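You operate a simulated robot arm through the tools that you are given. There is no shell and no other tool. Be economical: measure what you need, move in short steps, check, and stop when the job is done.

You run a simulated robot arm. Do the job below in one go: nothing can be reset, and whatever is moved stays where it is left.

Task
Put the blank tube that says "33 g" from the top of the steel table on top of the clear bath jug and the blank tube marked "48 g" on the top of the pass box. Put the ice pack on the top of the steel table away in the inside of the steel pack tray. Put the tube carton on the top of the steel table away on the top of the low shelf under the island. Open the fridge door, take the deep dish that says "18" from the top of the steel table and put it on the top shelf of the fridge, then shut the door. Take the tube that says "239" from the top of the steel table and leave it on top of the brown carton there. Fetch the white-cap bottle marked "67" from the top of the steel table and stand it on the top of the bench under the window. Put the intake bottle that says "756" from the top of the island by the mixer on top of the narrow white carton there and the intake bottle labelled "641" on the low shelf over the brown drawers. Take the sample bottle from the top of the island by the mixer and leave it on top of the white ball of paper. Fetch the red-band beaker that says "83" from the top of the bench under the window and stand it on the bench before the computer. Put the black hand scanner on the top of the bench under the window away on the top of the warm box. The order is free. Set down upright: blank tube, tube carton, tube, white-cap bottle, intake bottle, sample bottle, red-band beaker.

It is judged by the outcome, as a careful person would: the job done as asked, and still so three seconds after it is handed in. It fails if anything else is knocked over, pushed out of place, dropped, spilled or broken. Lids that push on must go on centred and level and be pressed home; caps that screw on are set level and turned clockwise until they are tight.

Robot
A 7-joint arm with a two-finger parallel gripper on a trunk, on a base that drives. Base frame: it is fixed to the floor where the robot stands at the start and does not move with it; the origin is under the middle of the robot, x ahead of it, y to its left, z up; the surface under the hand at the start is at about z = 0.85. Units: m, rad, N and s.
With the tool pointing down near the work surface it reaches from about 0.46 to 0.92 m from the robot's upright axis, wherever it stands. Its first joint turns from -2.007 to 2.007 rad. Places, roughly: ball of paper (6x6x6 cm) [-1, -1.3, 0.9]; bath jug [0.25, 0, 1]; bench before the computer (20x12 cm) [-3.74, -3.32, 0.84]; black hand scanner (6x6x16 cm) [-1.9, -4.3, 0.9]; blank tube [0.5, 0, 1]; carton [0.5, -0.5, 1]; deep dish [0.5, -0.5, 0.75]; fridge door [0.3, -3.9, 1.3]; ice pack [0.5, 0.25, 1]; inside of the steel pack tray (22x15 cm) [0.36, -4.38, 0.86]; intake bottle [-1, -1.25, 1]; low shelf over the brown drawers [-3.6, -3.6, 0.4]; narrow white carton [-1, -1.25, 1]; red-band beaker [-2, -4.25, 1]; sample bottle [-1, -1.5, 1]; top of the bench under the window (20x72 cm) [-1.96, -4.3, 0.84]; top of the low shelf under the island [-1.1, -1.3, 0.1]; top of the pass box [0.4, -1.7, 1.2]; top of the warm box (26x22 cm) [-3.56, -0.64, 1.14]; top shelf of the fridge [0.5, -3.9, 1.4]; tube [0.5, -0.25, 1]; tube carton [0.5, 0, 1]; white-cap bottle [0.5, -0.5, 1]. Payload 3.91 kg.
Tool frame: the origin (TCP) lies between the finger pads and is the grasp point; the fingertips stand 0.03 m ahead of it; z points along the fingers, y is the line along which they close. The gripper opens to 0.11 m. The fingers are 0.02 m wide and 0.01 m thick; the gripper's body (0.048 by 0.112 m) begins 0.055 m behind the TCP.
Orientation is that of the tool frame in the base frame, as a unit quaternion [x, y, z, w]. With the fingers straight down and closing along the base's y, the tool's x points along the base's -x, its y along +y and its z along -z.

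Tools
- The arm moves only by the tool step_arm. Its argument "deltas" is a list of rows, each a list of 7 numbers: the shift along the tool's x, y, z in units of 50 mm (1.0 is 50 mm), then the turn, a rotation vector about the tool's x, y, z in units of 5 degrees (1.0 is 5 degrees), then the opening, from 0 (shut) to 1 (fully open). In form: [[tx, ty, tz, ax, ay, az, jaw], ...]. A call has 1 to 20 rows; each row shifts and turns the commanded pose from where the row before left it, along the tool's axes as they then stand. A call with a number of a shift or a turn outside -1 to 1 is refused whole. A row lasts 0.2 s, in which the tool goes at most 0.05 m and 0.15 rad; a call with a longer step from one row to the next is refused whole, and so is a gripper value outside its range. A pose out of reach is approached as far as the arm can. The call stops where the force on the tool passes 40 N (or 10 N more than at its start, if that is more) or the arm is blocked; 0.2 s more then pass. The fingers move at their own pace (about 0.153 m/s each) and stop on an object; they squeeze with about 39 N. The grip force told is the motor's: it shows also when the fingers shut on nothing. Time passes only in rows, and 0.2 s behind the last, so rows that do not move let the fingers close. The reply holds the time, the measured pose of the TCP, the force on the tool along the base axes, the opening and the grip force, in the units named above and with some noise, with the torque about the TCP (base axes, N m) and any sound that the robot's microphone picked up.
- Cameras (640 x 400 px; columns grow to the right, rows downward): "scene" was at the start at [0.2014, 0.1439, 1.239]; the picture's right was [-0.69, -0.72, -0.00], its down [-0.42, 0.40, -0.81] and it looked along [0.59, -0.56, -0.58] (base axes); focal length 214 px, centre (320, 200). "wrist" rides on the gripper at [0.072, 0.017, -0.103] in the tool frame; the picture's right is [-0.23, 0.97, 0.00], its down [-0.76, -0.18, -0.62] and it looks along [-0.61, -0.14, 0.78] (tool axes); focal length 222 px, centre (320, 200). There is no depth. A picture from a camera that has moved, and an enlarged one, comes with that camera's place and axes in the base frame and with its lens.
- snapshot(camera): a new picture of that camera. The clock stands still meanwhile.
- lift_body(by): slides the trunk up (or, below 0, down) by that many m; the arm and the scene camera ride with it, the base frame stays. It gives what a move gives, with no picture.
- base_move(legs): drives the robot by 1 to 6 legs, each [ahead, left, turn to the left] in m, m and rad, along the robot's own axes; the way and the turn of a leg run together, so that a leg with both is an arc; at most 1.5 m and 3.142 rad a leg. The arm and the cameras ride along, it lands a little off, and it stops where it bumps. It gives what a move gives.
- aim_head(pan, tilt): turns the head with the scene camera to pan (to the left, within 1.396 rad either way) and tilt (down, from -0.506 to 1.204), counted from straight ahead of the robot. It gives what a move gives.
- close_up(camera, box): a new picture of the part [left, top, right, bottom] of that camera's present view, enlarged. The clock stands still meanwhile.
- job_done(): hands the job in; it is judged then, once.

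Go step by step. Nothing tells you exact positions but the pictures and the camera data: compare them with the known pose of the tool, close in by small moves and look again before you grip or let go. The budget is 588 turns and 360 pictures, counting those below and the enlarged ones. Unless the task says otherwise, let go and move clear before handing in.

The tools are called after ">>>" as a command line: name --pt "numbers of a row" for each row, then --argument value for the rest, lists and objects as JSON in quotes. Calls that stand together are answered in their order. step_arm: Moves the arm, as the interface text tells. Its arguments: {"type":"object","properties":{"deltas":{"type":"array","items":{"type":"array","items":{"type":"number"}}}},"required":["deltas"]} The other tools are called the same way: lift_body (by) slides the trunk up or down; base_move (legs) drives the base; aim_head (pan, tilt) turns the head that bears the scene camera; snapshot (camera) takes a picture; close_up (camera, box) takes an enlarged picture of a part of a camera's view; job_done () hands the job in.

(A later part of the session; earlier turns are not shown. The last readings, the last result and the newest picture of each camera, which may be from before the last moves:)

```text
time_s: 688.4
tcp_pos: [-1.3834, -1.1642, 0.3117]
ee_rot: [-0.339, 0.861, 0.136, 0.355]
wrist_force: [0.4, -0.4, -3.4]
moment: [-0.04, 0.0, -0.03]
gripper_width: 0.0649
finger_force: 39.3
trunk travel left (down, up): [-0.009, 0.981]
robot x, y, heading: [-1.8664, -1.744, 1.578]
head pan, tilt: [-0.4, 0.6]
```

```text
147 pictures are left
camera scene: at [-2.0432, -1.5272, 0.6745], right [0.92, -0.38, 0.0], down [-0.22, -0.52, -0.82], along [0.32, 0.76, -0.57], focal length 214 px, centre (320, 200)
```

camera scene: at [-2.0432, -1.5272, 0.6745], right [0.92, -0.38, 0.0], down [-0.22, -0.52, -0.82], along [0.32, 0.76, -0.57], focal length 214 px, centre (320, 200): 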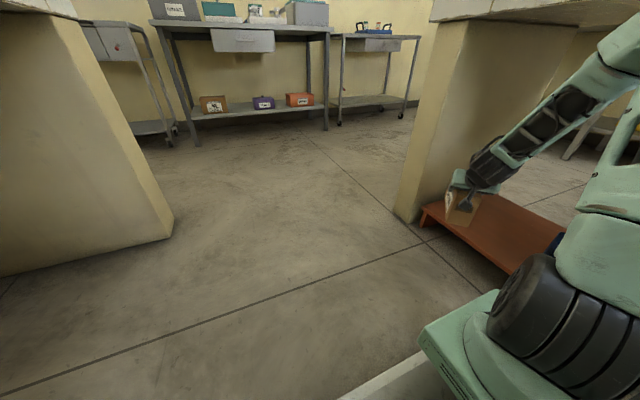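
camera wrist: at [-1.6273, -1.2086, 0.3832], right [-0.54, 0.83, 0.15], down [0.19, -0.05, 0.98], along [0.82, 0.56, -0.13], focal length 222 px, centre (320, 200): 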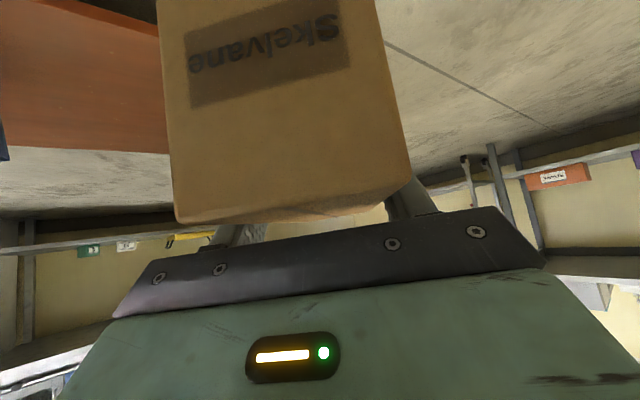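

>>> step_arm --pt "-0.39 -0.75 0.39 0 0 0 0.3" --pt "-0.39 -0.75 0.39 0 0 0 0.3" --pt "-0.39 -0.75 0.39 0 0 0 0.3" --pt "-0.39 -0.75 0.39 0 0 0 0.3" --pt "0 0 0 0 0 0 0.3"

>>> snapshot --camera "scene"

>>> snapshot --camera "wrist"

```text
time_s: 689.6
tcp_pos: [-1.2007, -1.1985, 0.3137]
ee_rot: [-0.338, 0.861, 0.136, 0.354]
wrist_force: [0.5, 0.1, -3.7]
moment: [-0.04, 0.03, 0.01]
gripper_width: 0.0648
finger_force: 39.3
trunk travel left (down, up): [-0.009, 0.981]
robot x, y, heading: [-1.8678, -1.7528, 1.58]
head pan, tilt: [-0.4, 0.6]
```

```text
146 pictures are left
camera scene: at [-2.0431, -1.5272, 0.6745], right [0.92, -0.38, 0.0], down [-0.22, -0.52, -0.82], along [0.32, 0.76, -0.57], focal length 214 px, centre (320, 200)
```

scene: 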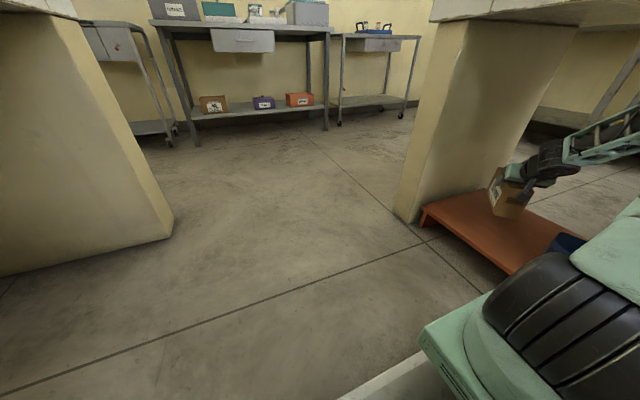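

```text
145 pictures are left
camera wrist: at [-1.3046, -1.2691, 0.3369], right [-0.54, 0.83, 0.15], down [0.19, -0.05, 0.98], along [0.82, 0.56, -0.13], focal length 222 px, centre (320, 200)
```

wrist: 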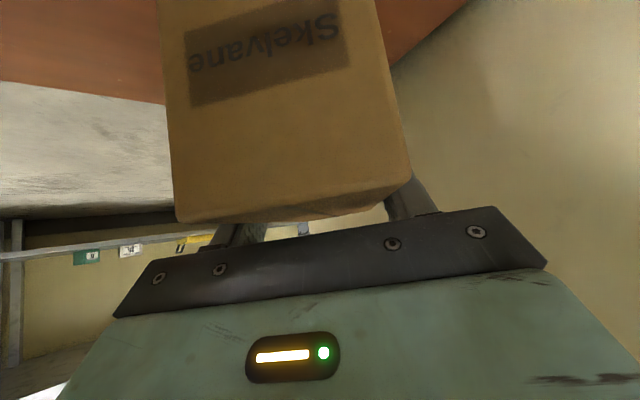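

>>> aim_head --pan -0.85 --tilt 0.55

>>> snapshot --camera "scene"

>>> close_up --camera "scene" --box '[220, 80, 440, 230]'

```text
time_s: 690.5
tcp_pos: [-1.2015, -1.1981, 0.3137]
ee_rot: [-0.338, 0.861, 0.134, 0.354]
wrist_force: [-0.5, -0.9, -3.2]
moment: [-0.06, 0.01, 0.02]
gripper_width: 0.0649
finger_force: 38.9
trunk travel left (down, up): [-0.009, 0.981]
robot x, y, heading: [-1.8668, -1.7482, 1.582]
head pan, tilt: [-0.85, 0.55]
```

```text
144 pictures are left
camera scene: at [-2.0099, -1.5491, 0.679], right [0.67, -0.75, 0.0], down [-0.39, -0.35, -0.85], along [0.64, 0.57, -0.52], focal length 214 px, centre (320, 200)
```

scene: 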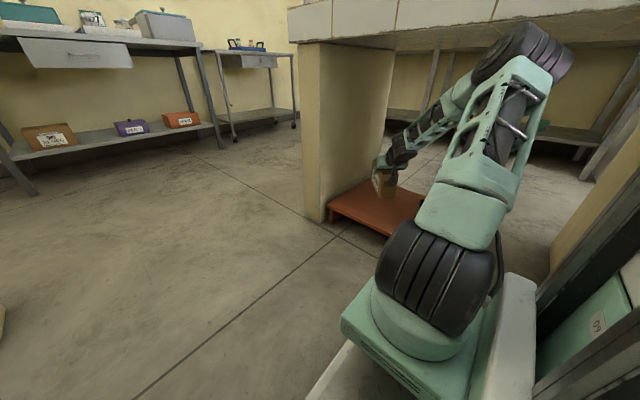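

```text
2.67 times, centred on (330, 155) of scene
camera zoom: at [-2.0099, -1.5491, 0.679], right [0.67, -0.75, 0.0], down [-0.39, -0.35, -0.85], along [0.64, 0.57, -0.52], focal length 572 px, centre (293, 320)
```

zoom: 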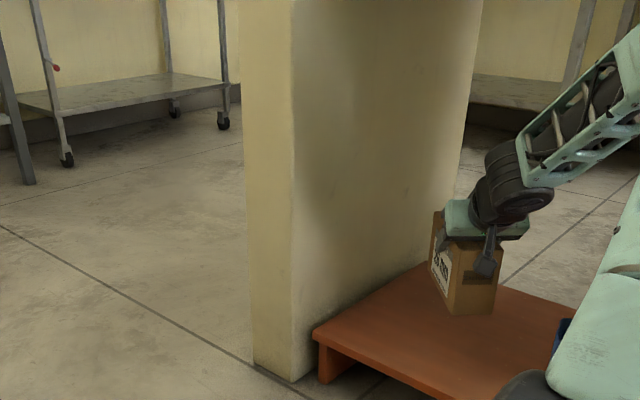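

>>> step_arm --pt "0.35 0 0.35 0 0 0 0.3" --pt "0.35 0 0.35 0 0 0 0.3" --pt "0.3 0 0.3 0 0 0 0.3" --pt "0 0 0 0 0 0 0.3"

>>> close_up --camera "scene" --box '[320, 130, 440, 240]'

```text
time_s: 691.5
tcp_pos: [-1.2007, -1.1981, 0.2444]
ee_rot: [-0.339, 0.861, 0.135, 0.354]
wrist_force: [-0.4, -0.7, -2.8]
moment: [-0.06, 0.08, -0.02]
gripper_width: 0.0646
finger_force: 38.7
trunk travel left (down, up): [-0.009, 0.981]
robot x, y, heading: [-1.8641, -1.7513, 1.575]
head pan, tilt: [-0.85, 0.55]
```

```text
3.64 times, centred on (380, 185) of scene
camera zoom: at [-2.0099, -1.5492, 0.679], right [0.67, -0.75, 0.0], down [-0.39, -0.35, -0.85], along [0.64, 0.57, -0.52], focal length 780 px, centre (102, 254)
```

zoom: 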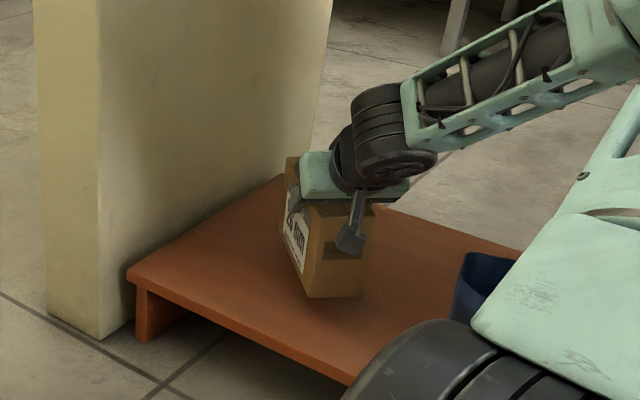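

>>> step_arm --pt "0.057 0 0.057 0 0 0 0.3" --pt "0.057 0 0.057 0 0 0 0.3" --pt "0.057 0 0.057 0 0 0 0.3" --pt "0.057 0 0.057 0 0 0 0.3" --pt "0.057 0 0.057 0 0 0 0.3"

```text
time_s: 692.7
tcp_pos: [-1.2022, -1.1995, 0.2235]
ee_rot: [-0.338, 0.861, 0.135, 0.354]
wrist_force: [-0.3, 0.6, -3.8]
moment: [-0.06, 0.01, -0.03]
gripper_width: 0.0648
finger_force: 38.9
trunk travel left (down, up): [-0.009, 0.981]
robot x, y, heading: [-1.8681, -1.7466, 1.576]
head pan, tilt: [-0.85, 0.55]
```

>>> step_arm --pt "0.05 0 0.05 0 0 0 0.3" --pt "0.05 0 0.05 0 0 0 0.3" --pt "0.05 0 0.05 0 0 0 0.3" --pt "0.05 0 0.05 0 0 0 0.3"

```text
time_s: 693.7
tcp_pos: [-1.1998, -1.1989, 0.2146]
ee_rot: [-0.339, 0.86, 0.136, 0.357]
wrist_force: [-6.2, -7.3, 25.4]
moment: [1.2, -0.1, 0.34]
gripper_width: 0.0648
finger_force: 39.0
trunk travel left (down, up): [-0.009, 0.981]
robot x, y, heading: [-1.8663, -1.7533, 1.58]
head pan, tilt: [-0.85, 0.55]
```

>>> close_up --camera "scene" --box '[340, 150, 420, 220]'

>>> snapshot --camera "wrist"

```text
5.71 times, centred on (380, 185) of scene
camera zoom: at [-2.0104, -1.5497, 0.6796], right [0.67, -0.75, 0.0], down [-0.39, -0.35, -0.85], along [0.64, 0.57, -0.52], focal length 1226 px, centre (-23, 286)
```

zoom: 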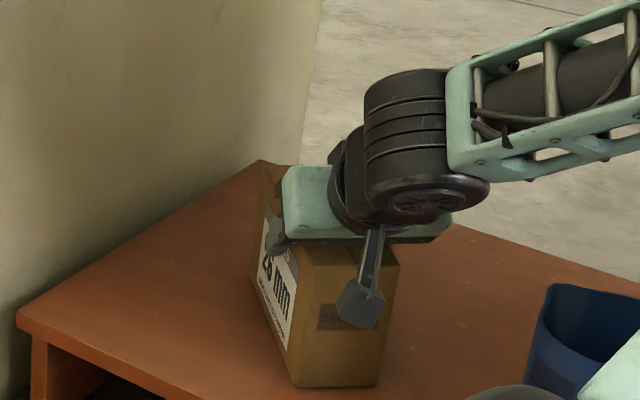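

```text
140 pictures are left
camera wrist: at [-1.3042, -1.2691, 0.2362], right [-0.55, 0.82, 0.15], down [0.19, -0.06, 0.98], along [0.82, 0.56, -0.12], focal length 222 px, centre (320, 200)
```

wrist: 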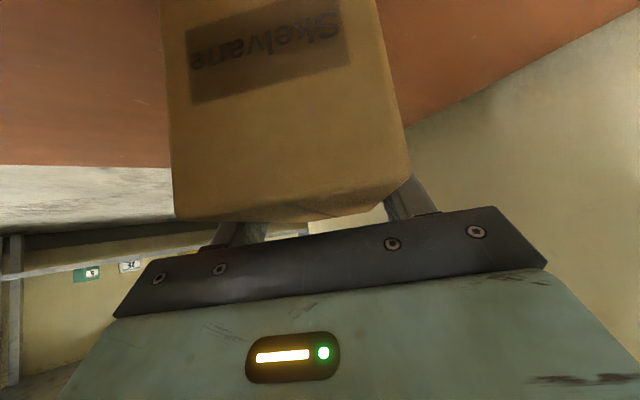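

>>> step_arm --pt "-0.02 0 -0.02 0 0 0 0.3" --pt "0 0 0 0 0 0 0.3"

>>> step_arm --pt "-0.02 0 -0.02 0 0 0 0.3" --pt "0 0 0 0 0 0 0.6" --pt "0 0 0 0 0 0 0.7" --pt "0 0 0 0 0 0 0.8" --pt "0 0 0 0 0 0 0.8"

>>> close_up --camera "scene" --box '[340, 150, 420, 220]'

>>> snapshot --camera "wrist"

```text
time_s: 694.3
tcp_pos: [-1.2009, -1.1986, 0.2145]
ee_rot: [-0.339, 0.86, 0.137, 0.356]
wrist_force: [8.9, 6.3, 23.7]
moment: [1.25, -0.39, 0.02]
gripper_width: 0.065
finger_force: 38.8
trunk travel left (down, up): [-0.009, 0.981]
robot x, y, heading: [-1.8673, -1.7503, 1.576]
head pan, tilt: [-0.85, 0.55]
```

```text
time_s: 695.5
tcp_pos: [-1.2019, -1.1992, 0.2137]
ee_rot: [-0.339, 0.861, 0.136, 0.354]
wrist_force: [-0.7, 0.0, 0.4]
moment: [-0.01, 0.01, -0.01]
gripper_width: 0.0878
finger_force: 0.1
trunk travel left (down, up): [-0.009, 0.981]
robot x, y, heading: [-1.8662, -1.7472, 1.578]
head pan, tilt: [-0.85, 0.55]
```

```text
5.71 times, centred on (380, 185) of scene
camera zoom: at [-2.01, -1.5493, 0.679], right [0.67, -0.75, 0.0], down [-0.39, -0.35, -0.85], along [0.64, 0.57, -0.52], focal length 1226 px, centre (-23, 286)
```

zoom: 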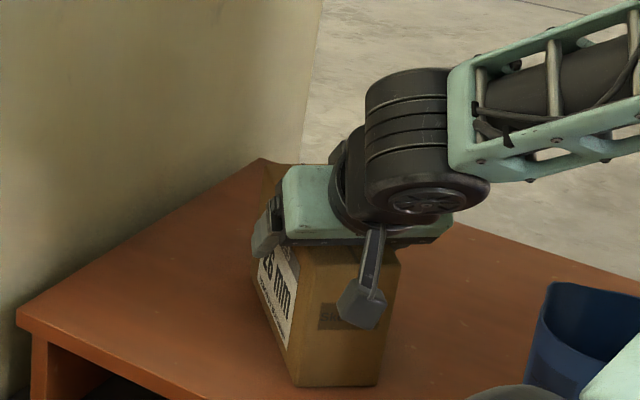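

```text
138 pictures are left
camera wrist: at [-1.3055, -1.2701, 0.2358], right [-0.54, 0.83, 0.15], down [0.19, -0.05, 0.98], along [0.82, 0.56, -0.13], focal length 222 px, centre (320, 200)
```

wrist: 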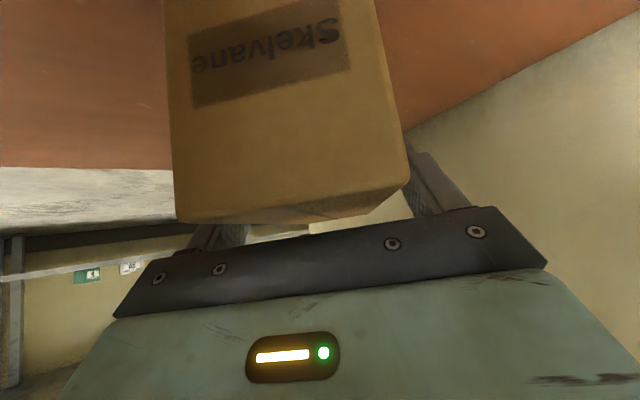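

The carton stands upright on the shelf. I retreat along the tool axis, then back out the way I came.

>>> step_arm --pt "0 0 -0.4 0 0 0 0.8" --pt "0 0 -0.4 0 0 0 0.8" --pt "0 0 -0.4 0 0 0 0.8" --pt "0 0 -0.4 0 0 0 0.8" --pt "0 0 0 0 0 0 0.8"

>>> close_up --camera "scene" --box '[320, 130, 440, 230]'

```text
time_s: 696.7
tcp_pos: [-1.2445, -1.2371, 0.2701]
ee_rot: [-0.339, 0.861, 0.136, 0.355]
wrist_force: [-1.0, 0.1, 0.2]
moment: [0.01, 0.01, -0.03]
gripper_width: 0.0879
finger_force: 0.1
trunk travel left (down, up): [-0.009, 0.981]
robot x, y, heading: [-1.8691, -1.751, 1.578]
head pan, tilt: [-0.85, 0.55]
```

```text
4.00 times, centred on (380, 180) of scene
camera zoom: at [-2.0099, -1.5492, 0.679], right [0.67, -0.75, 0.0], down [-0.39, -0.35, -0.85], along [0.64, 0.57, -0.52], focal length 858 px, centre (80, 280)
```

zoom: 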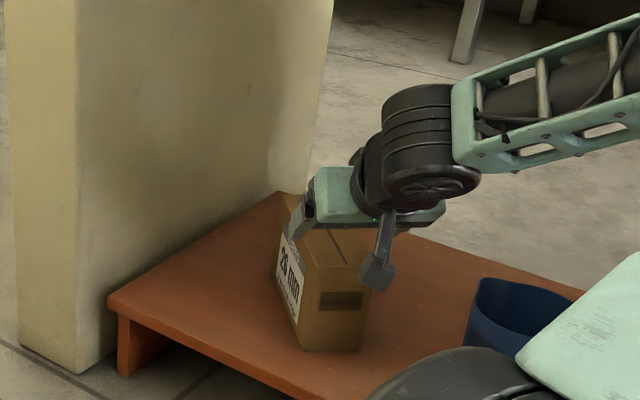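

>>> step_arm --pt "0.345 0.58 -0.547 0 0 0 0.8" --pt "0.345 0.58 -0.547 0 0 0 0.8" --pt "0.345 0.58 -0.547 0 0 0 0.8" --pt "0.345 0.58 -0.547 0 0 0 0.8" --pt "0.345 0.58 -0.547 0 0 0 0.8" --pt "0.345 0.58 -0.547 0 0 0 0.8" --pt "0.345 0.58 -0.547 0 0 0 0.8" --pt "0.334 0.79 -0.34 0 0 0 0.6" --pt "0.334 0.79 -0.34 0 0 0 0.6" --pt "0.334 0.79 -0.34 0 0 0 0.6" --pt "0.334 0.79 -0.34 0 0 0 0.6" --pt "0.334 0.79 -0.34 0 0 0 0.6" --pt "0.334 0.79 -0.34 0 0 0 0.6" --pt "0.334 0.79 -0.34 0 0 0 0.6" --pt "0 0 0 0 0 0 0.6"

>>> close_up --camera "scene" --box '[300, 100, 480, 240]'

```text
time_s: 699.9
tcp_pos: [-1.8159, -1.0912, 0.3322]
ee_rot: [-0.338, 0.861, 0.136, 0.354]
wrist_force: [-0.5, -0.2, 0.1]
moment: [-0.04, 0.02, 0.03]
gripper_width: 0.0659
finger_force: 0.0
out of reach, approached as far as the arm can: row 5, 6, 7, 8
trunk travel left (down, up): [-0.009, 0.981]
robot x, y, heading: [-1.8668, -1.748, 1.579]
head pan, tilt: [-0.85, 0.55]
```

```text
2.86 times, centred on (390, 170) of scene
camera zoom: at [-2.01, -1.5493, 0.679], right [0.67, -0.75, 0.0], down [-0.39, -0.35, -0.85], along [0.64, 0.57, -0.52], focal length 613 px, centre (120, 286)
```

zoom: 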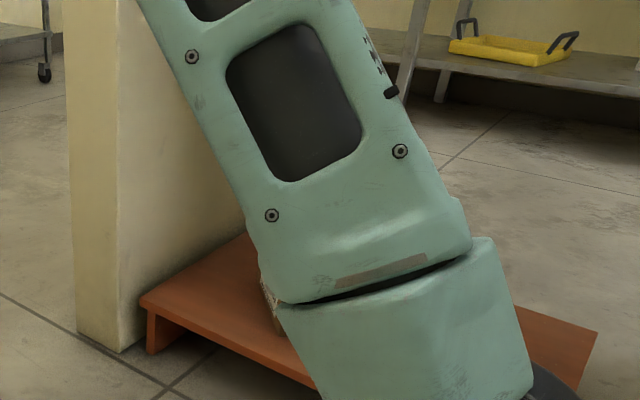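

>>> lift_body --by 0.4

>>> lift_body --by 0.3

>>> step_arm --pt "0 0 0 -0.7 0 -0.7 0.6" --pt "0 0 0 -0.7 0 -0.7 0.6" --pt "0 0 0 -0.7 0 -0.7 0.6" --pt "0 0 0 -0.7 0 -0.7 0.6" --pt "0 0 0 -0.7 0 -0.7 0.6" --pt "0 0 0 -0.7 0 -0.7 0.6" --pt "0 0 0 -0.7 0 -0.7 0.6" --pt "0 0 0 -0.7 0 -0.7 0.6" --pt "0 0 0 -0.7 0 -0.7 0.6" --pt "0 0 0 0 1 0 0.6" --pt "0 0 0 0 1 0 0.6" --pt "0 0 0 0 1 0 0.6" --pt "0 0 0 0 1 0 0.6" --pt "0 0 0 0 1 0 0.6" --pt "0 0 0 0 1 0 0.6" --pt "0 0 0 0 1 0 0.6" --pt "0 0 0 0 1 0 0.6" --pt "0 0 0 0 1 0 0.6" --pt "0 0 0 0 0 0 0.6"

>>> aim_head --pan -0.7 --tilt 0.9

>>> snapshot --camera "scene"

```text
time_s: 703.8
tcp_pos: [-1.8163, -1.0914, 0.7304]
ee_rot: [-0.339, 0.861, 0.136, 0.355]
wrist_force: [0.2, -0.3, 1.1]
moment: [0.0, 0.02, -0.01]
gripper_width: 0.0658
finger_force: 0.0
trunk travel left (down, up): [-0.409, 0.581]
robot x, y, heading: [-1.8692, -1.7509, 1.578]
head pan, tilt: [-0.85, 0.55]
```

```text
time_s: 706.8
tcp_pos: [-1.8151, -1.093, 1.0317]
ee_rot: [-0.34, 0.861, 0.136, 0.355]
wrist_force: [0.2, -0.7, 1.0]
moment: [-0.02, 0.0, -0.01]
gripper_width: 0.0659
finger_force: 0.1
trunk travel left (down, up): [-0.709, 0.281]
robot x, y, heading: [-1.8694, -1.7542, 1.581]
head pan, tilt: [-0.85, 0.55]
```

```text
time_s: 710.8
tcp_pos: [-1.8151, -1.0933, 1.0318]
ee_rot: [-0.69, 0.724, -0.004, -0.004]
wrist_force: [1.4, -0.6, -0.8]
moment: [0.0, -0.03, -0.02]
gripper_width: 0.066
finger_force: 0.1
trunk travel left (down, up): [-0.709, 0.281]
robot x, y, heading: [-1.8696, -1.7487, 1.578]
head pan, tilt: [-0.85, 0.55]
```

```text
time_s: 711.6
tcp_pos: [-1.8157, -1.0927, 1.0309]
ee_rot: [-0.69, 0.724, -0.004, -0.004]
wrist_force: [0.0, -0.6, -0.4]
moment: [0.02, 0.0, -0.03]
gripper_width: 0.066
finger_force: 0.1
trunk travel left (down, up): [-0.709, 0.281]
robot x, y, heading: [-1.8665, -1.748, 1.579]
head pan, tilt: [-0.7, 0.901]
```

```text
135 pictures are left
camera scene: at [-2.0287, -1.5508, 1.3498], right [0.77, -0.64, 0.0], down [-0.5, -0.6, -0.62], along [0.4, 0.48, -0.78], focal length 214 px, centre (320, 200)
```

scene: 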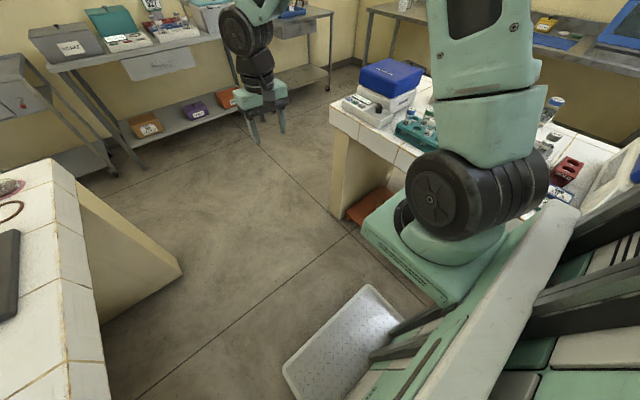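

Next the ice pack: drive out of the aisle and back to the steel table.

>>> base_move --legs '[[1.4, 0, 0], [0.4, 0, 0], [0, 0, -1.58]]'

>>> base_move --legs '[[1.4, 0, 0], [0.3, 0, 0]]'

>>> aim_head --pan 0.0 --tilt 0.65

>>> snapshot --camera "scene"

```text
time_s: 724.5
tcp_pos: [-1.2118, 0.0119, 1.0311]
ee_rot: [0.022, 1.0, 0.001, -0.005]
wrist_force: [0.0, -0.3, 0.0]
moment: [-0.02, 0.05, -0.01]
gripper_width: 0.0658
finger_force: 0.0
trunk travel left (down, up): [-0.709, 0.281]
robot x, y, heading: [-1.8703, 0.0606, 0.004]
head pan, tilt: [-0.7, 0.901]
```

```text
time_s: 733.1
tcp_pos: [0.4804, 0.0766, 1.0312]
ee_rot: [0.008, 1.0, 0.0, -0.005]
wrist_force: [-0.2, -0.3, -1.1]
moment: [0.0, 0.04, 0.02]
gripper_width: 0.0661
finger_force: 0.0
trunk travel left (down, up): [-0.709, 0.281]
robot x, y, heading: [-0.18, 0.1104, 0.041]
head pan, tilt: [-0.7, 0.901]
```

```text
time_s: 734.2
tcp_pos: [0.4803, 0.0771, 1.0319]
ee_rot: [0.008, 1.0, -0.001, -0.005]
wrist_force: [-0.1, -0.6, 0.1]
moment: [-0.01, -0.01, -0.05]
gripper_width: 0.0658
finger_force: 0.1
trunk travel left (down, up): [-0.709, 0.281]
robot x, y, heading: [-0.1758, 0.1091, 0.044]
head pan, tilt: [0.0, 0.649]
```

```text
134 pictures are left
camera scene: at [0.0395, 0.3218, 1.3702], right [0.04, -1.0, 0.0], down [-0.6, -0.02, -0.8], along [0.8, 0.03, -0.6], focal length 214 px, centre (320, 200)
```

scene: 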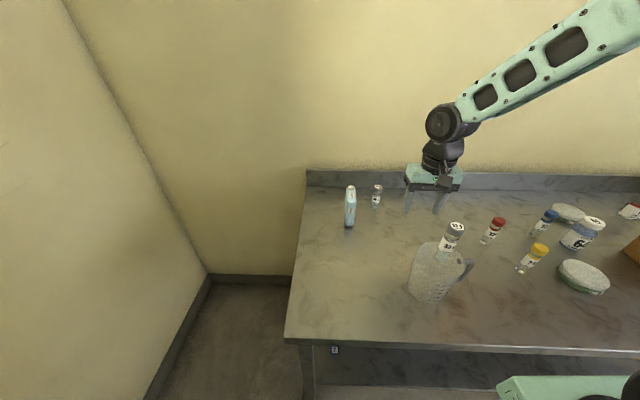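

>>> close_up --camera "scene" --box '[320, 160, 500, 310]'

>>> snapshot --camera "wrist"

```text
2.67 times, centred on (410, 235) of scene
camera zoom: at [0.0395, 0.3218, 1.3702], right [0.04, -1.0, 0.0], down [-0.6, -0.02, -0.8], along [0.8, 0.03, -0.6], focal length 572 px, centre (80, 107)
```

zoom: 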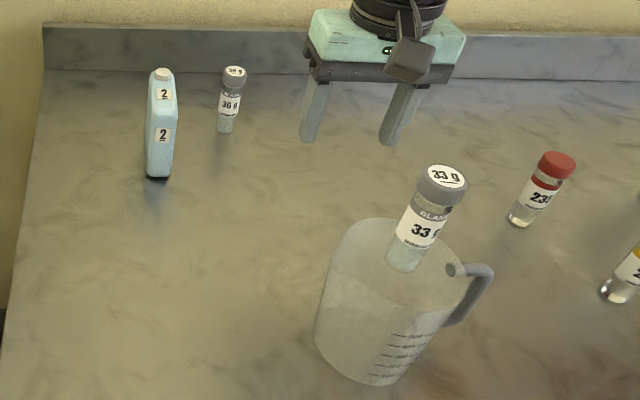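

```text
132 pictures are left
camera wrist: at [0.4079, 0.0968, 1.1361], right [0.24, 0.97, 0.0], down [0.76, -0.19, 0.62], along [0.6, -0.15, -0.79], focal length 222 px, centre (320, 200)
```

wrist: 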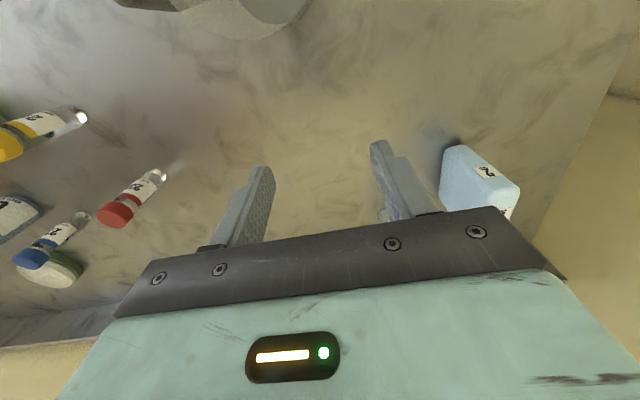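

The tube on the jug still stands; I'll keep more height from now on. The ice pack is at about (0.612, 0.243), thin in y.

>>> step_arm --pt "0 0 -0.9 0 0 0 0.65" --pt "0 0 -0.9 0 0 0 0.65" --pt "-0.53 0.66 0 0 0 0 0.65" --pt "-0.53 0.66 0 0 0 0 0.65" --pt "-0.53 0.66 0 0 0 0 0.65" --pt "-0.53 0.66 0 0 0 0 0.65" --pt "-0.53 0.66 0 0 0 0 0.65" --pt "0 0 0 0 0 0 0.65"

>>> snapshot --camera "wrist"

>>> close_up --camera "scene" --box '[320, 120, 440, 240]'

```text
time_s: 736.0
tcp_pos: [0.6134, 0.2414, 1.1195]
ee_rot: [0.008, 1.0, -0.001, -0.004]
wrist_force: [-0.3, 0.3, 0.1]
moment: [0.02, -0.02, -0.02]
gripper_width: 0.0715
finger_force: 0.2
trunk travel left (down, up): [-0.709, 0.281]
robot x, y, heading: [-0.1751, 0.1061, 0.041]
head pan, tilt: [0.0, 0.649]
```

```text
131 pictures are left
camera wrist: at [0.5421, 0.2598, 1.2239], right [0.24, 0.97, 0.0], down [0.76, -0.19, 0.62], along [0.6, -0.15, -0.79], focal length 222 px, centre (320, 200)
```

wrist: 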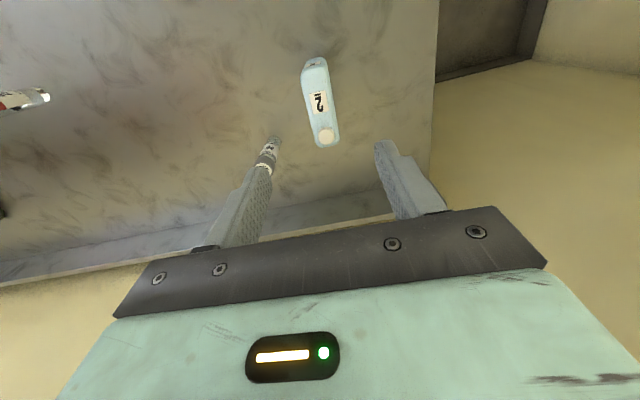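

```text
3.33 times, centred on (380, 180) of scene
camera zoom: at [0.0395, 0.3219, 1.3702], right [0.04, -1.0, 0.0], down [-0.6, -0.02, -0.8], along [0.8, 0.03, -0.6], focal length 715 px, centre (120, 267)
```

zoom: 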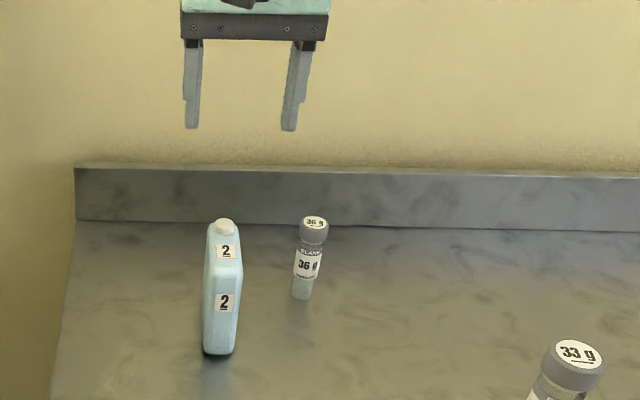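

>>> step_arm --pt "0.05 0.05 0.95 0 0 0 0.65" --pt "0 0 0.95 0 0 0 0.65" --pt "0 0 0.95 0 0 0 0.65" --pt "0 0 0.9 0 0 0 0.65" --pt "0 0 0 0 0 0 0.65"

>>> snapshot --camera "wrist"

```text
time_s: 737.2
tcp_pos: [0.6116, 0.2431, 0.9309]
ee_rot: [0.008, 1.0, -0.002, -0.004]
wrist_force: [-0.5, 0.4, 0.6]
moment: [0.01, 0.0, -0.01]
gripper_width: 0.0717
finger_force: 0.0
trunk travel left (down, up): [-0.709, 0.281]
robot x, y, heading: [-0.1791, 0.11, 0.035]
head pan, tilt: [0.0, 0.649]
```

```text
129 pictures are left
camera wrist: at [0.5389, 0.2619, 1.0352], right [0.24, 0.97, 0.0], down [0.76, -0.19, 0.62], along [0.6, -0.15, -0.79], focal length 222 px, centre (320, 200)
```

wrist: 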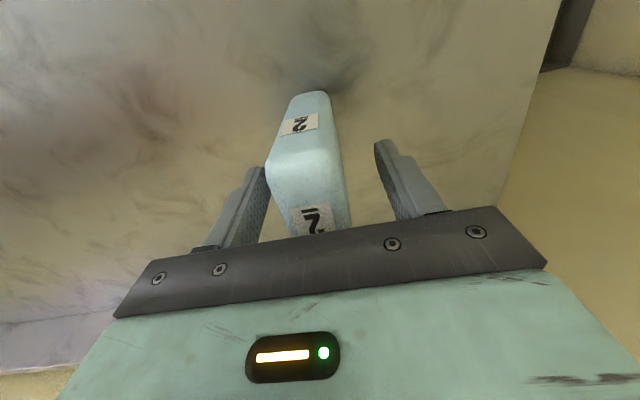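

>>> step_arm --pt "0 0 0 0 0 0 0.45" --pt "0 0 0 0 0 0 0.2" --pt "0 0 0 0 0 0 0.1" --pt "0 0 0 0 0 0 0.1"

>>> step_arm --pt "0 0 -0.4 0 0 0 0.1" --pt "0 0 -0.9 0 0 0 0.1" --pt "0 0 -0.9 0 0 0 0.1" --pt "0 0 -0.9 0 0 0 0.1" --pt "0 0 -0.9 0 0 0 0.1" --pt "0 0 -0.9 0 0 0 0.1" --pt "0 0 0 0 0 0 0.1"

>>> snapshot --camera "scene"

```text
time_s: 738.2
tcp_pos: [0.61, 0.2424, 0.9319]
ee_rot: [0.009, 1.0, -0.001, -0.005]
wrist_force: [0.0, -1.2, -0.5]
moment: [0.01, -0.09, -0.02]
gripper_width: 0.0321
finger_force: 39.0
trunk travel left (down, up): [-0.709, 0.281]
robot x, y, heading: [-0.1803, 0.1108, 0.038]
head pan, tilt: [0.0, 0.649]
```

```text
time_s: 739.8
tcp_pos: [0.6154, 0.2436, 1.1781]
ee_rot: [0.008, 1.0, 0.0, -0.005]
wrist_force: [0.5, -0.5, -2.7]
moment: [0.01, 0.01, -0.01]
gripper_width: 0.0319
finger_force: 38.9
trunk travel left (down, up): [-0.709, 0.281]
robot x, y, heading: [-0.1781, 0.1065, 0.038]
head pan, tilt: [0.0, 0.649]
```

```text
128 pictures are left
camera scene: at [0.0397, 0.3219, 1.3702], right [0.04, -1.0, 0.0], down [-0.6, -0.02, -0.8], along [0.8, 0.03, -0.6], focal length 214 px, centre (320, 200)
```

scene: 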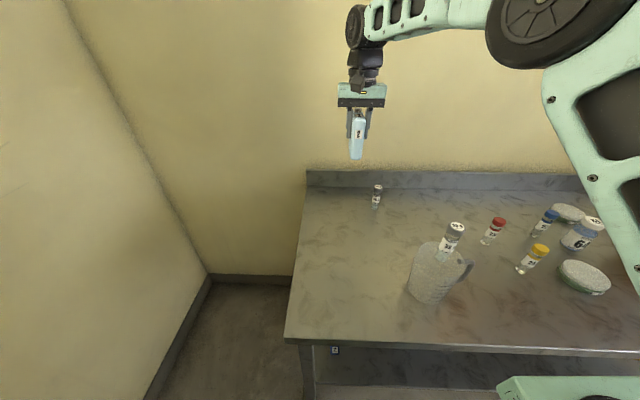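

>>> lift_body --by 0.15

>>> step_arm --pt "0.9 -0.2 0 0 0 0 0.1" --pt "0.9 -0.2 0 0 0 0 0.1" --pt "0.9 -0.2 0 0 0 0 0.1" --pt "0.9 -0.2 0 0 0 0 0.1" --pt "0.5 -0.8 0 0 0 0 0.1" --pt "0 -0.8 0 0 0 0 0.1" --pt "0 0 0 0 0 0 0.1"

>>> base_move --legs '[[-0.22, 0, 0], [0, 0, -1.6]]'

```text
time_s: 741.5
tcp_pos: [0.6153, 0.2446, 1.3285]
ee_rot: [0.008, 1.0, 0.001, -0.005]
wrist_force: [-0.2, 0.4, -3.0]
moment: [-0.02, 0.04, -0.02]
gripper_width: 0.0317
finger_force: 39.0
trunk travel left (down, up): [-0.859, 0.131]
robot x, y, heading: [-0.1797, 0.1121, 0.04]
head pan, tilt: [0.0, 0.649]
```

```text
time_s: 743.1
tcp_pos: [0.4089, 0.1253, 1.3303]
ee_rot: [0.009, 1.0, 0.0, -0.004]
wrist_force: [0.2, -0.3, -3.4]
moment: [-0.01, -0.01, -0.05]
gripper_width: 0.032
finger_force: 38.7
trunk travel left (down, up): [-0.859, 0.131]
robot x, y, heading: [-0.1791, 0.1065, 0.037]
head pan, tilt: [0.0, 0.649]
```

```text
time_s: 748.7
tcp_pos: [-0.3894, -0.4873, 1.3301]
ee_rot: [0.719, 0.695, 0.004, -0.003]
wrist_force: [-0.2, -0.1, -3.1]
moment: [0.03, 0.01, -0.03]
gripper_width: 0.032
finger_force: 39.3
trunk travel left (down, up): [-0.859, 0.131]
robot x, y, heading: [-0.398, 0.0995, -1.55]
head pan, tilt: [0.0, 0.649]
```

>>> base_move --legs '[[0.2, 0.2, -0.02], [1.4, 0, 0], [1.2, 0, 0]]'

>>> aim_head --pan 0.35 --tilt 0.5

>>> snapshot --camera "scene"

```text
time_s: 762.9
tcp_pos: [-0.2113, -3.2823, 1.3292]
ee_rot: [0.723, 0.691, 0.004, -0.003]
wrist_force: [0.5, -0.7, -2.6]
moment: [0.0, -0.01, -0.01]
gripper_width: 0.0318
finger_force: 38.9
trunk travel left (down, up): [-0.859, 0.131]
robot x, y, heading: [-0.2147, -2.6934, -1.56]
head pan, tilt: [0.0, 0.649]
```

```text
time_s: 763.7
tcp_pos: [-0.2107, -3.2825, 1.3308]
ee_rot: [0.723, 0.691, 0.003, -0.004]
wrist_force: [-0.8, 0.3, -2.8]
moment: [0.03, 0.02, 0.0]
gripper_width: 0.0316
finger_force: 38.7
trunk travel left (down, up): [-0.859, 0.131]
robot x, y, heading: [-0.2148, -2.6945, -1.564]
head pan, tilt: [0.351, 0.499]
```

```text
127 pictures are left
camera scene: at [0.0217, -2.921, 1.5335], right [-0.94, -0.35, 0.0], down [-0.17, 0.45, -0.88], along [0.31, -0.82, -0.48], focal length 214 px, centre (320, 200)
```

scene: 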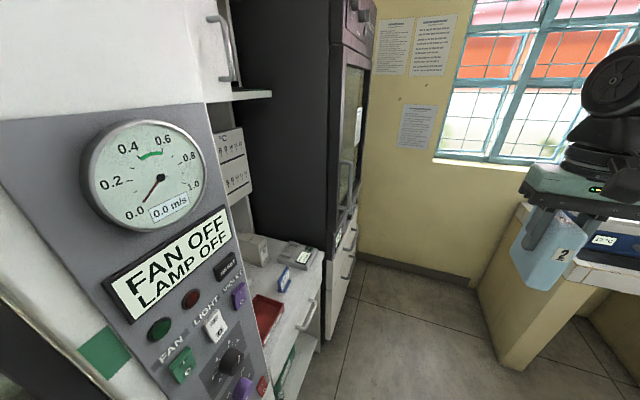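

>>> base_move --legs '[[0.75, -0.15, 0]]'

>>> aim_head --pan 0.7 --tilt 0.5

>>> snapshot --camera "scene"

```text
time_s: 767.9
tcp_pos: [-0.3584, -4.0476, 1.3285]
ee_rot: [0.723, 0.69, 0.003, -0.003]
wrist_force: [0.3, 0.3, -3.3]
moment: [0.01, -0.01, 0.0]
gripper_width: 0.032
finger_force: 38.9
trunk travel left (down, up): [-0.859, 0.131]
robot x, y, heading: [-0.3597, -3.461, -1.561]
head pan, tilt: [0.351, 0.499]
```

```text
time_s: 768.7
tcp_pos: [-0.3584, -4.0486, 1.3294]
ee_rot: [0.723, 0.691, 0.004, -0.004]
wrist_force: [0.4, 0.1, -3.2]
moment: [0.0, 0.02, 0.03]
gripper_width: 0.0318
finger_force: 38.6
trunk travel left (down, up): [-0.859, 0.131]
robot x, y, heading: [-0.3632, -3.461, -1.567]
head pan, tilt: [0.7, 0.499]
```

```text
126 pictures are left
camera scene: at [-0.0978, -3.6705, 1.5336], right [-0.76, -0.65, 0.0], down [-0.31, 0.36, -0.88], along [0.57, -0.67, -0.48], focal length 214 px, centre (320, 200)
```

scene: 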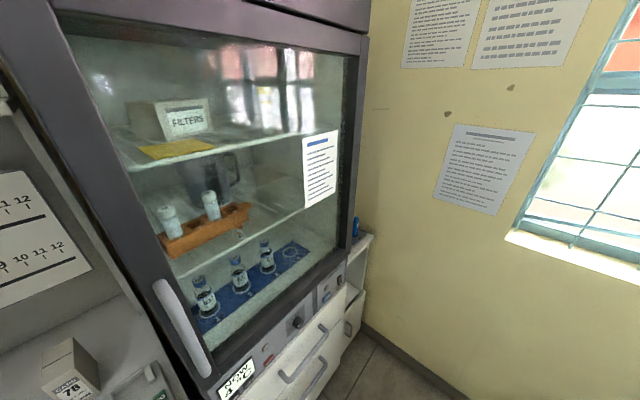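

>>> base_move --legs '[[0, -0.32, 0], [0, 0, 1.56]]'

>>> aim_head --pan -0.4 --tilt 0.5

>>> snapshot --camera "scene"

```text
time_s: 774.6
tcp_pos: [-0.0849, -3.4817, 1.3294]
ee_rot: [0.04, 0.999, 0.0, -0.006]
wrist_force: [-0.8, 0.0, -2.1]
moment: [0.0, 0.02, -0.02]
gripper_width: 0.0318
finger_force: 39.2
trunk travel left (down, up): [-0.859, 0.131]
robot x, y, heading: [-0.6705, -3.4646, -0.023]
head pan, tilt: [0.7, 0.499]
```

```text
time_s: 775.9
tcp_pos: [-0.0852, -3.4825, 1.3291]
ee_rot: [0.039, 0.999, 0.0, -0.005]
wrist_force: [-0.5, 0.3, -3.1]
moment: [-0.01, 0.01, 0.0]
gripper_width: 0.0321
finger_force: 38.9
trunk travel left (down, up): [-0.859, 0.131]
robot x, y, heading: [-0.6727, -3.4631, -0.027]
head pan, tilt: [-0.4, 0.499]
```

```text
125 pictures are left
camera scene: at [-0.4459, -3.2995, 1.5336], right [-0.41, -0.91, 0.0], down [-0.44, 0.2, -0.88], along [0.8, -0.36, -0.48], focal length 214 px, centre (320, 200)
```

scene: 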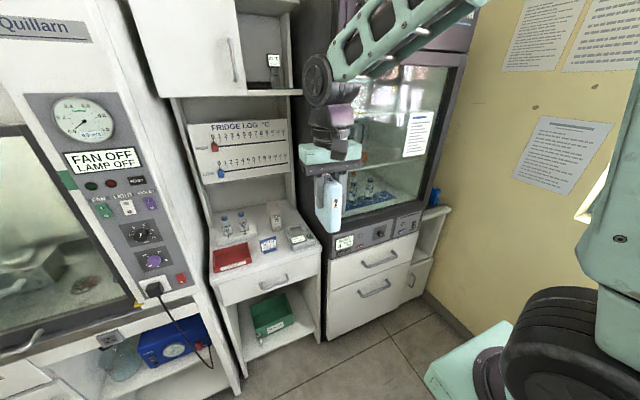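

>>> close_up --camera "scene" --box '[300, 120, 480, 300]'

>>> base_move --legs '[[0.27, -0.35, 0.025]]'

>>> aim_head --pan -0.6 --tilt 0.7

>>> snapshot --camera "scene"

```text
2.22 times, centred on (390, 210) of scene
camera zoom: at [-0.4459, -3.2995, 1.5336], right [-0.41, -0.91, 0.0], down [-0.44, 0.2, -0.88], along [0.8, -0.36, -0.48], focal length 477 px, centre (164, 178)
```

zoom: 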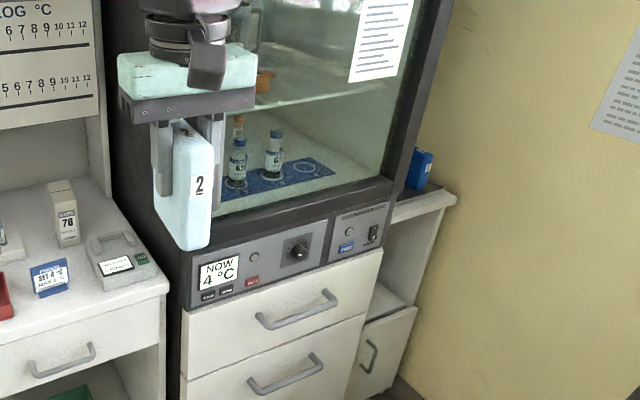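

```text
time_s: 778.2
tcp_pos: [0.1344, -3.7594, 1.3293]
ee_rot: [0.082, 0.997, 0.001, -0.005]
wrist_force: [0.0, 0.0, -2.7]
moment: [-0.02, 0.07, -0.01]
gripper_width: 0.0317
finger_force: 39.3
trunk travel left (down, up): [-0.859, 0.131]
robot x, y, heading: [-0.4501, -3.6874, -0.111]
head pan, tilt: [-0.4, 0.499]
stopped in leg 1: the robot was blocked; the commanded pose is now the measured one
```

```text
time_s: 778.9
tcp_pos: [0.1344, -3.7577, 1.3296]
ee_rot: [0.082, 0.997, 0.0, -0.006]
wrist_force: [0.7, -1.0, -1.8]
moment: [0.04, 0.02, -0.02]
gripper_width: 0.0318
finger_force: 39.0
trunk travel left (down, up): [-0.859, 0.131]
robot x, y, heading: [-0.4494, -3.6841, -0.111]
head pan, tilt: [-0.6, 0.7]
```

```text
123 pictures are left
camera scene: at [-0.2249, -3.5565, 1.5159], right [-0.65, -0.76, 0.0], down [-0.49, 0.42, -0.77], along [0.58, -0.5, -0.64], focal length 214 px, centre (320, 200)
```

scene: 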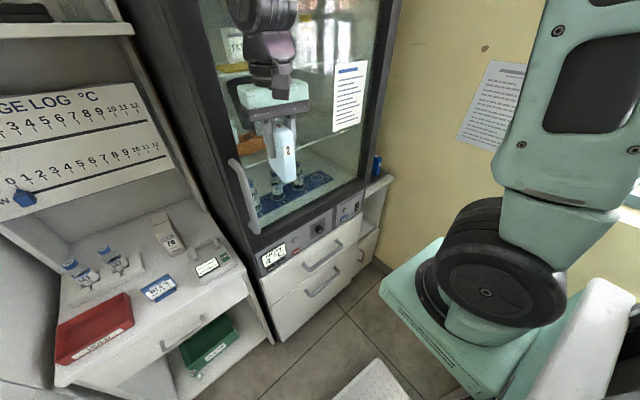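

The window bench corner blocks the base; I retract the arm a little and shift east before going further south.

>>> step_arm --pt "0.8 0 0 0 0 0 0.1" --pt "0.8 0 0 0 0 0 0.1" --pt "0.4 0 0 0 0 0 0.1" --pt "0 0 0 0 0 0 0.1"

>>> base_move --legs '[[0, 0.06, 0.11], [0.1, 0, 0], [0, -0.35, 0]]'

>>> aim_head --pan -0.45 --tilt 0.7

>>> snapshot --camera "scene"

```text
time_s: 779.9
tcp_pos: [0.0356, -3.7425, 1.3297]
ee_rot: [0.082, 0.997, 0.001, -0.005]
wrist_force: [-0.5, 0.1, -3.1]
moment: [-0.03, 0.02, -0.02]
gripper_width: 0.0318
finger_force: 38.9
trunk travel left (down, up): [-0.859, 0.131]
robot x, y, heading: [-0.4502, -3.6913, -0.108]
head pan, tilt: [-0.6, 0.7]
```

```text
time_s: 782.4
tcp_pos: [0.1374, -3.6743, 1.3299]
ee_rot: [0.016, 1.0, 0.007, -0.008]
wrist_force: [-2.2, 18.9, -3.1]
moment: [1.24, 0.25, 0.88]
gripper_width: 0.0402
finger_force: 39.2
trunk travel left (down, up): [-0.859, 0.131]
robot x, y, heading: [-0.3459, -3.6859, 0.005]
head pan, tilt: [-0.6, 0.7]
stopped in leg 3: the force on the tool passed its limit at 53 N (the readings are from after the stop); the commanded pose is now the measured one
```

```text
time_s: 783.1
tcp_pos: [0.138, -3.6734, 1.3324]
ee_rot: [0.019, 1.0, 0.007, -0.007]
wrist_force: [-4.3, 33.8, -4.0]
moment: [2.2, 0.47, 1.56]
gripper_width: 0.0405
finger_force: 38.9
trunk travel left (down, up): [-0.859, 0.131]
robot x, y, heading: [-0.3473, -3.6857, 0.005]
head pan, tilt: [-0.45, 0.7]
```

```text
122 pictures are left
camera scene: at [-0.1324, -3.5161, 1.5156], right [-0.43, -0.9, 0.0], down [-0.58, 0.28, -0.77], along [0.69, -0.33, -0.64], focal length 214 px, centre (320, 200)
```

scene: 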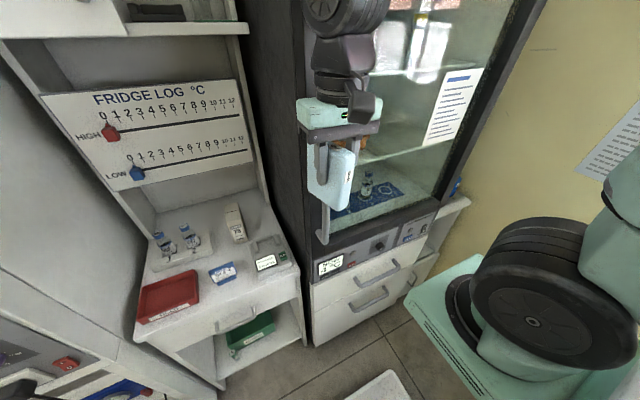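

The ice pack touched the door handle. I back away north immediately.

>>> base_move --legs '[[0, 0.1, 0]]'

>>> snapshot --camera "wrist"

>>> close_up --camera "scene" --box '[250, 60, 450, 260]'

```text
time_s: 784.2
tcp_pos: [0.1375, -3.5756, 1.3293]
ee_rot: [0.017, 1.0, 0.007, -0.008]
wrist_force: [0.9, -0.9, -2.3]
moment: [0.0, 0.05, 0.0]
gripper_width: 0.0318
finger_force: 38.7
trunk travel left (down, up): [-0.859, 0.131]
robot x, y, heading: [-0.3462, -3.5826, 0.002]
head pan, tilt: [-0.45, 0.7]
```

```text
121 pictures are left
camera wrist: at [0.0669, -3.5566, 1.435], right [0.26, 0.97, 0.01], down [0.76, -0.21, 0.61], along [0.59, -0.15, -0.79], focal length 222 px, centre (320, 200)
```

wrist: 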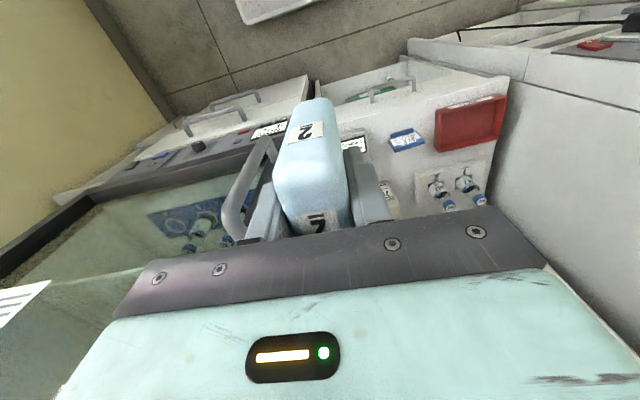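

```text
2.00 times, centred on (350, 160) of scene
camera zoom: at [-0.1328, -3.4184, 1.5159], right [-0.43, -0.9, 0.0], down [-0.58, 0.28, -0.76], along [0.69, -0.33, -0.64], focal length 429 px, centre (260, 280)
```

zoom: 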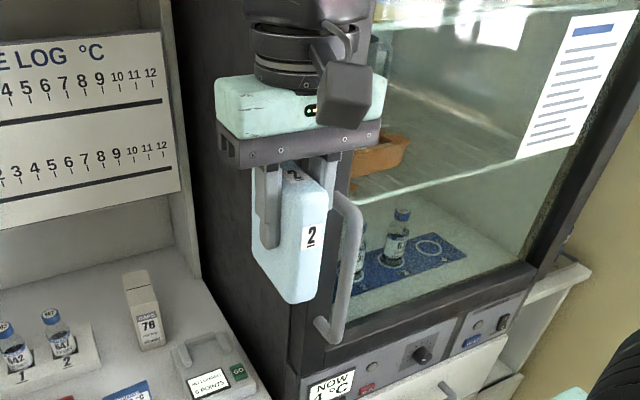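

The pack is fine. Door handle: vertical bar at about (0.22, −3.71), z 1.03–1.27. I raise the trunk to pass above it and continue south.

>>> lift_body --by 0.12

>>> step_arm --pt "0.3 0 0 0.15 -0.15 0 0.1" --pt "0 0 0 0 0 0 0.1"

>>> base_move --legs '[[0, -0.42, 0]]'

>>> snapshot --camera "scene"

```text
time_s: 785.7
tcp_pos: [0.1374, -3.5756, 1.4491]
ee_rot: [0.017, 1.0, 0.006, -0.007]
wrist_force: [-0.3, 0.7, -2.4]
moment: [-0.02, 0.02, 0.02]
gripper_width: 0.0316
finger_force: 39.0
trunk travel left (down, up): [-0.979, 0.011]
robot x, y, heading: [-0.3445, -3.5877, 0.007]
head pan, tilt: [-0.45, 0.7]
```

```text
time_s: 786.3
tcp_pos: [0.1227, -3.576, 1.4508]
ee_rot: [0.017, 1.0, 0.0, -0.002]
wrist_force: [0.0, 0.0, -3.2]
moment: [0.03, 0.03, 0.04]
gripper_width: 0.032
finger_force: 38.5
trunk travel left (down, up): [-0.979, 0.011]
robot x, y, heading: [-0.3483, -3.5873, 0.004]
head pan, tilt: [-0.45, 0.7]
```

```text
time_s: 788.9
tcp_pos: [0.1263, -3.9873, 1.4509]
ee_rot: [0.014, 1.0, 0.0, -0.001]
wrist_force: [0.1, 0.5, -2.4]
moment: [0.0, 0.06, -0.03]
gripper_width: 0.0318
finger_force: 38.9
trunk travel left (down, up): [-0.979, 0.011]
robot x, y, heading: [-0.3423, -4.0067, 0.011]
head pan, tilt: [-0.45, 0.7]
```

```text
119 pictures are left
camera scene: at [-0.1302, -3.833, 1.6358], right [-0.42, -0.91, 0.0], down [-0.58, 0.27, -0.76], along [0.69, -0.32, -0.64], focal length 214 px, centre (320, 200)
```

scene: 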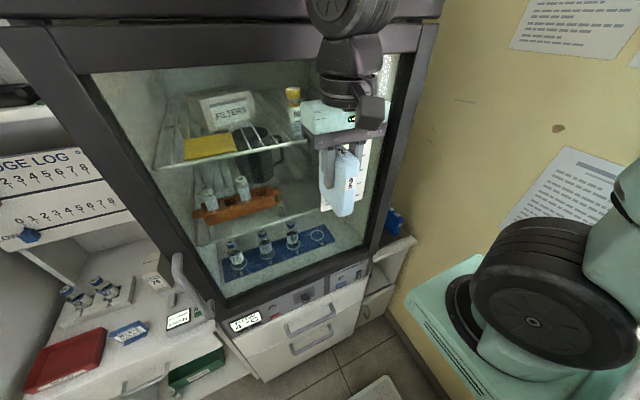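

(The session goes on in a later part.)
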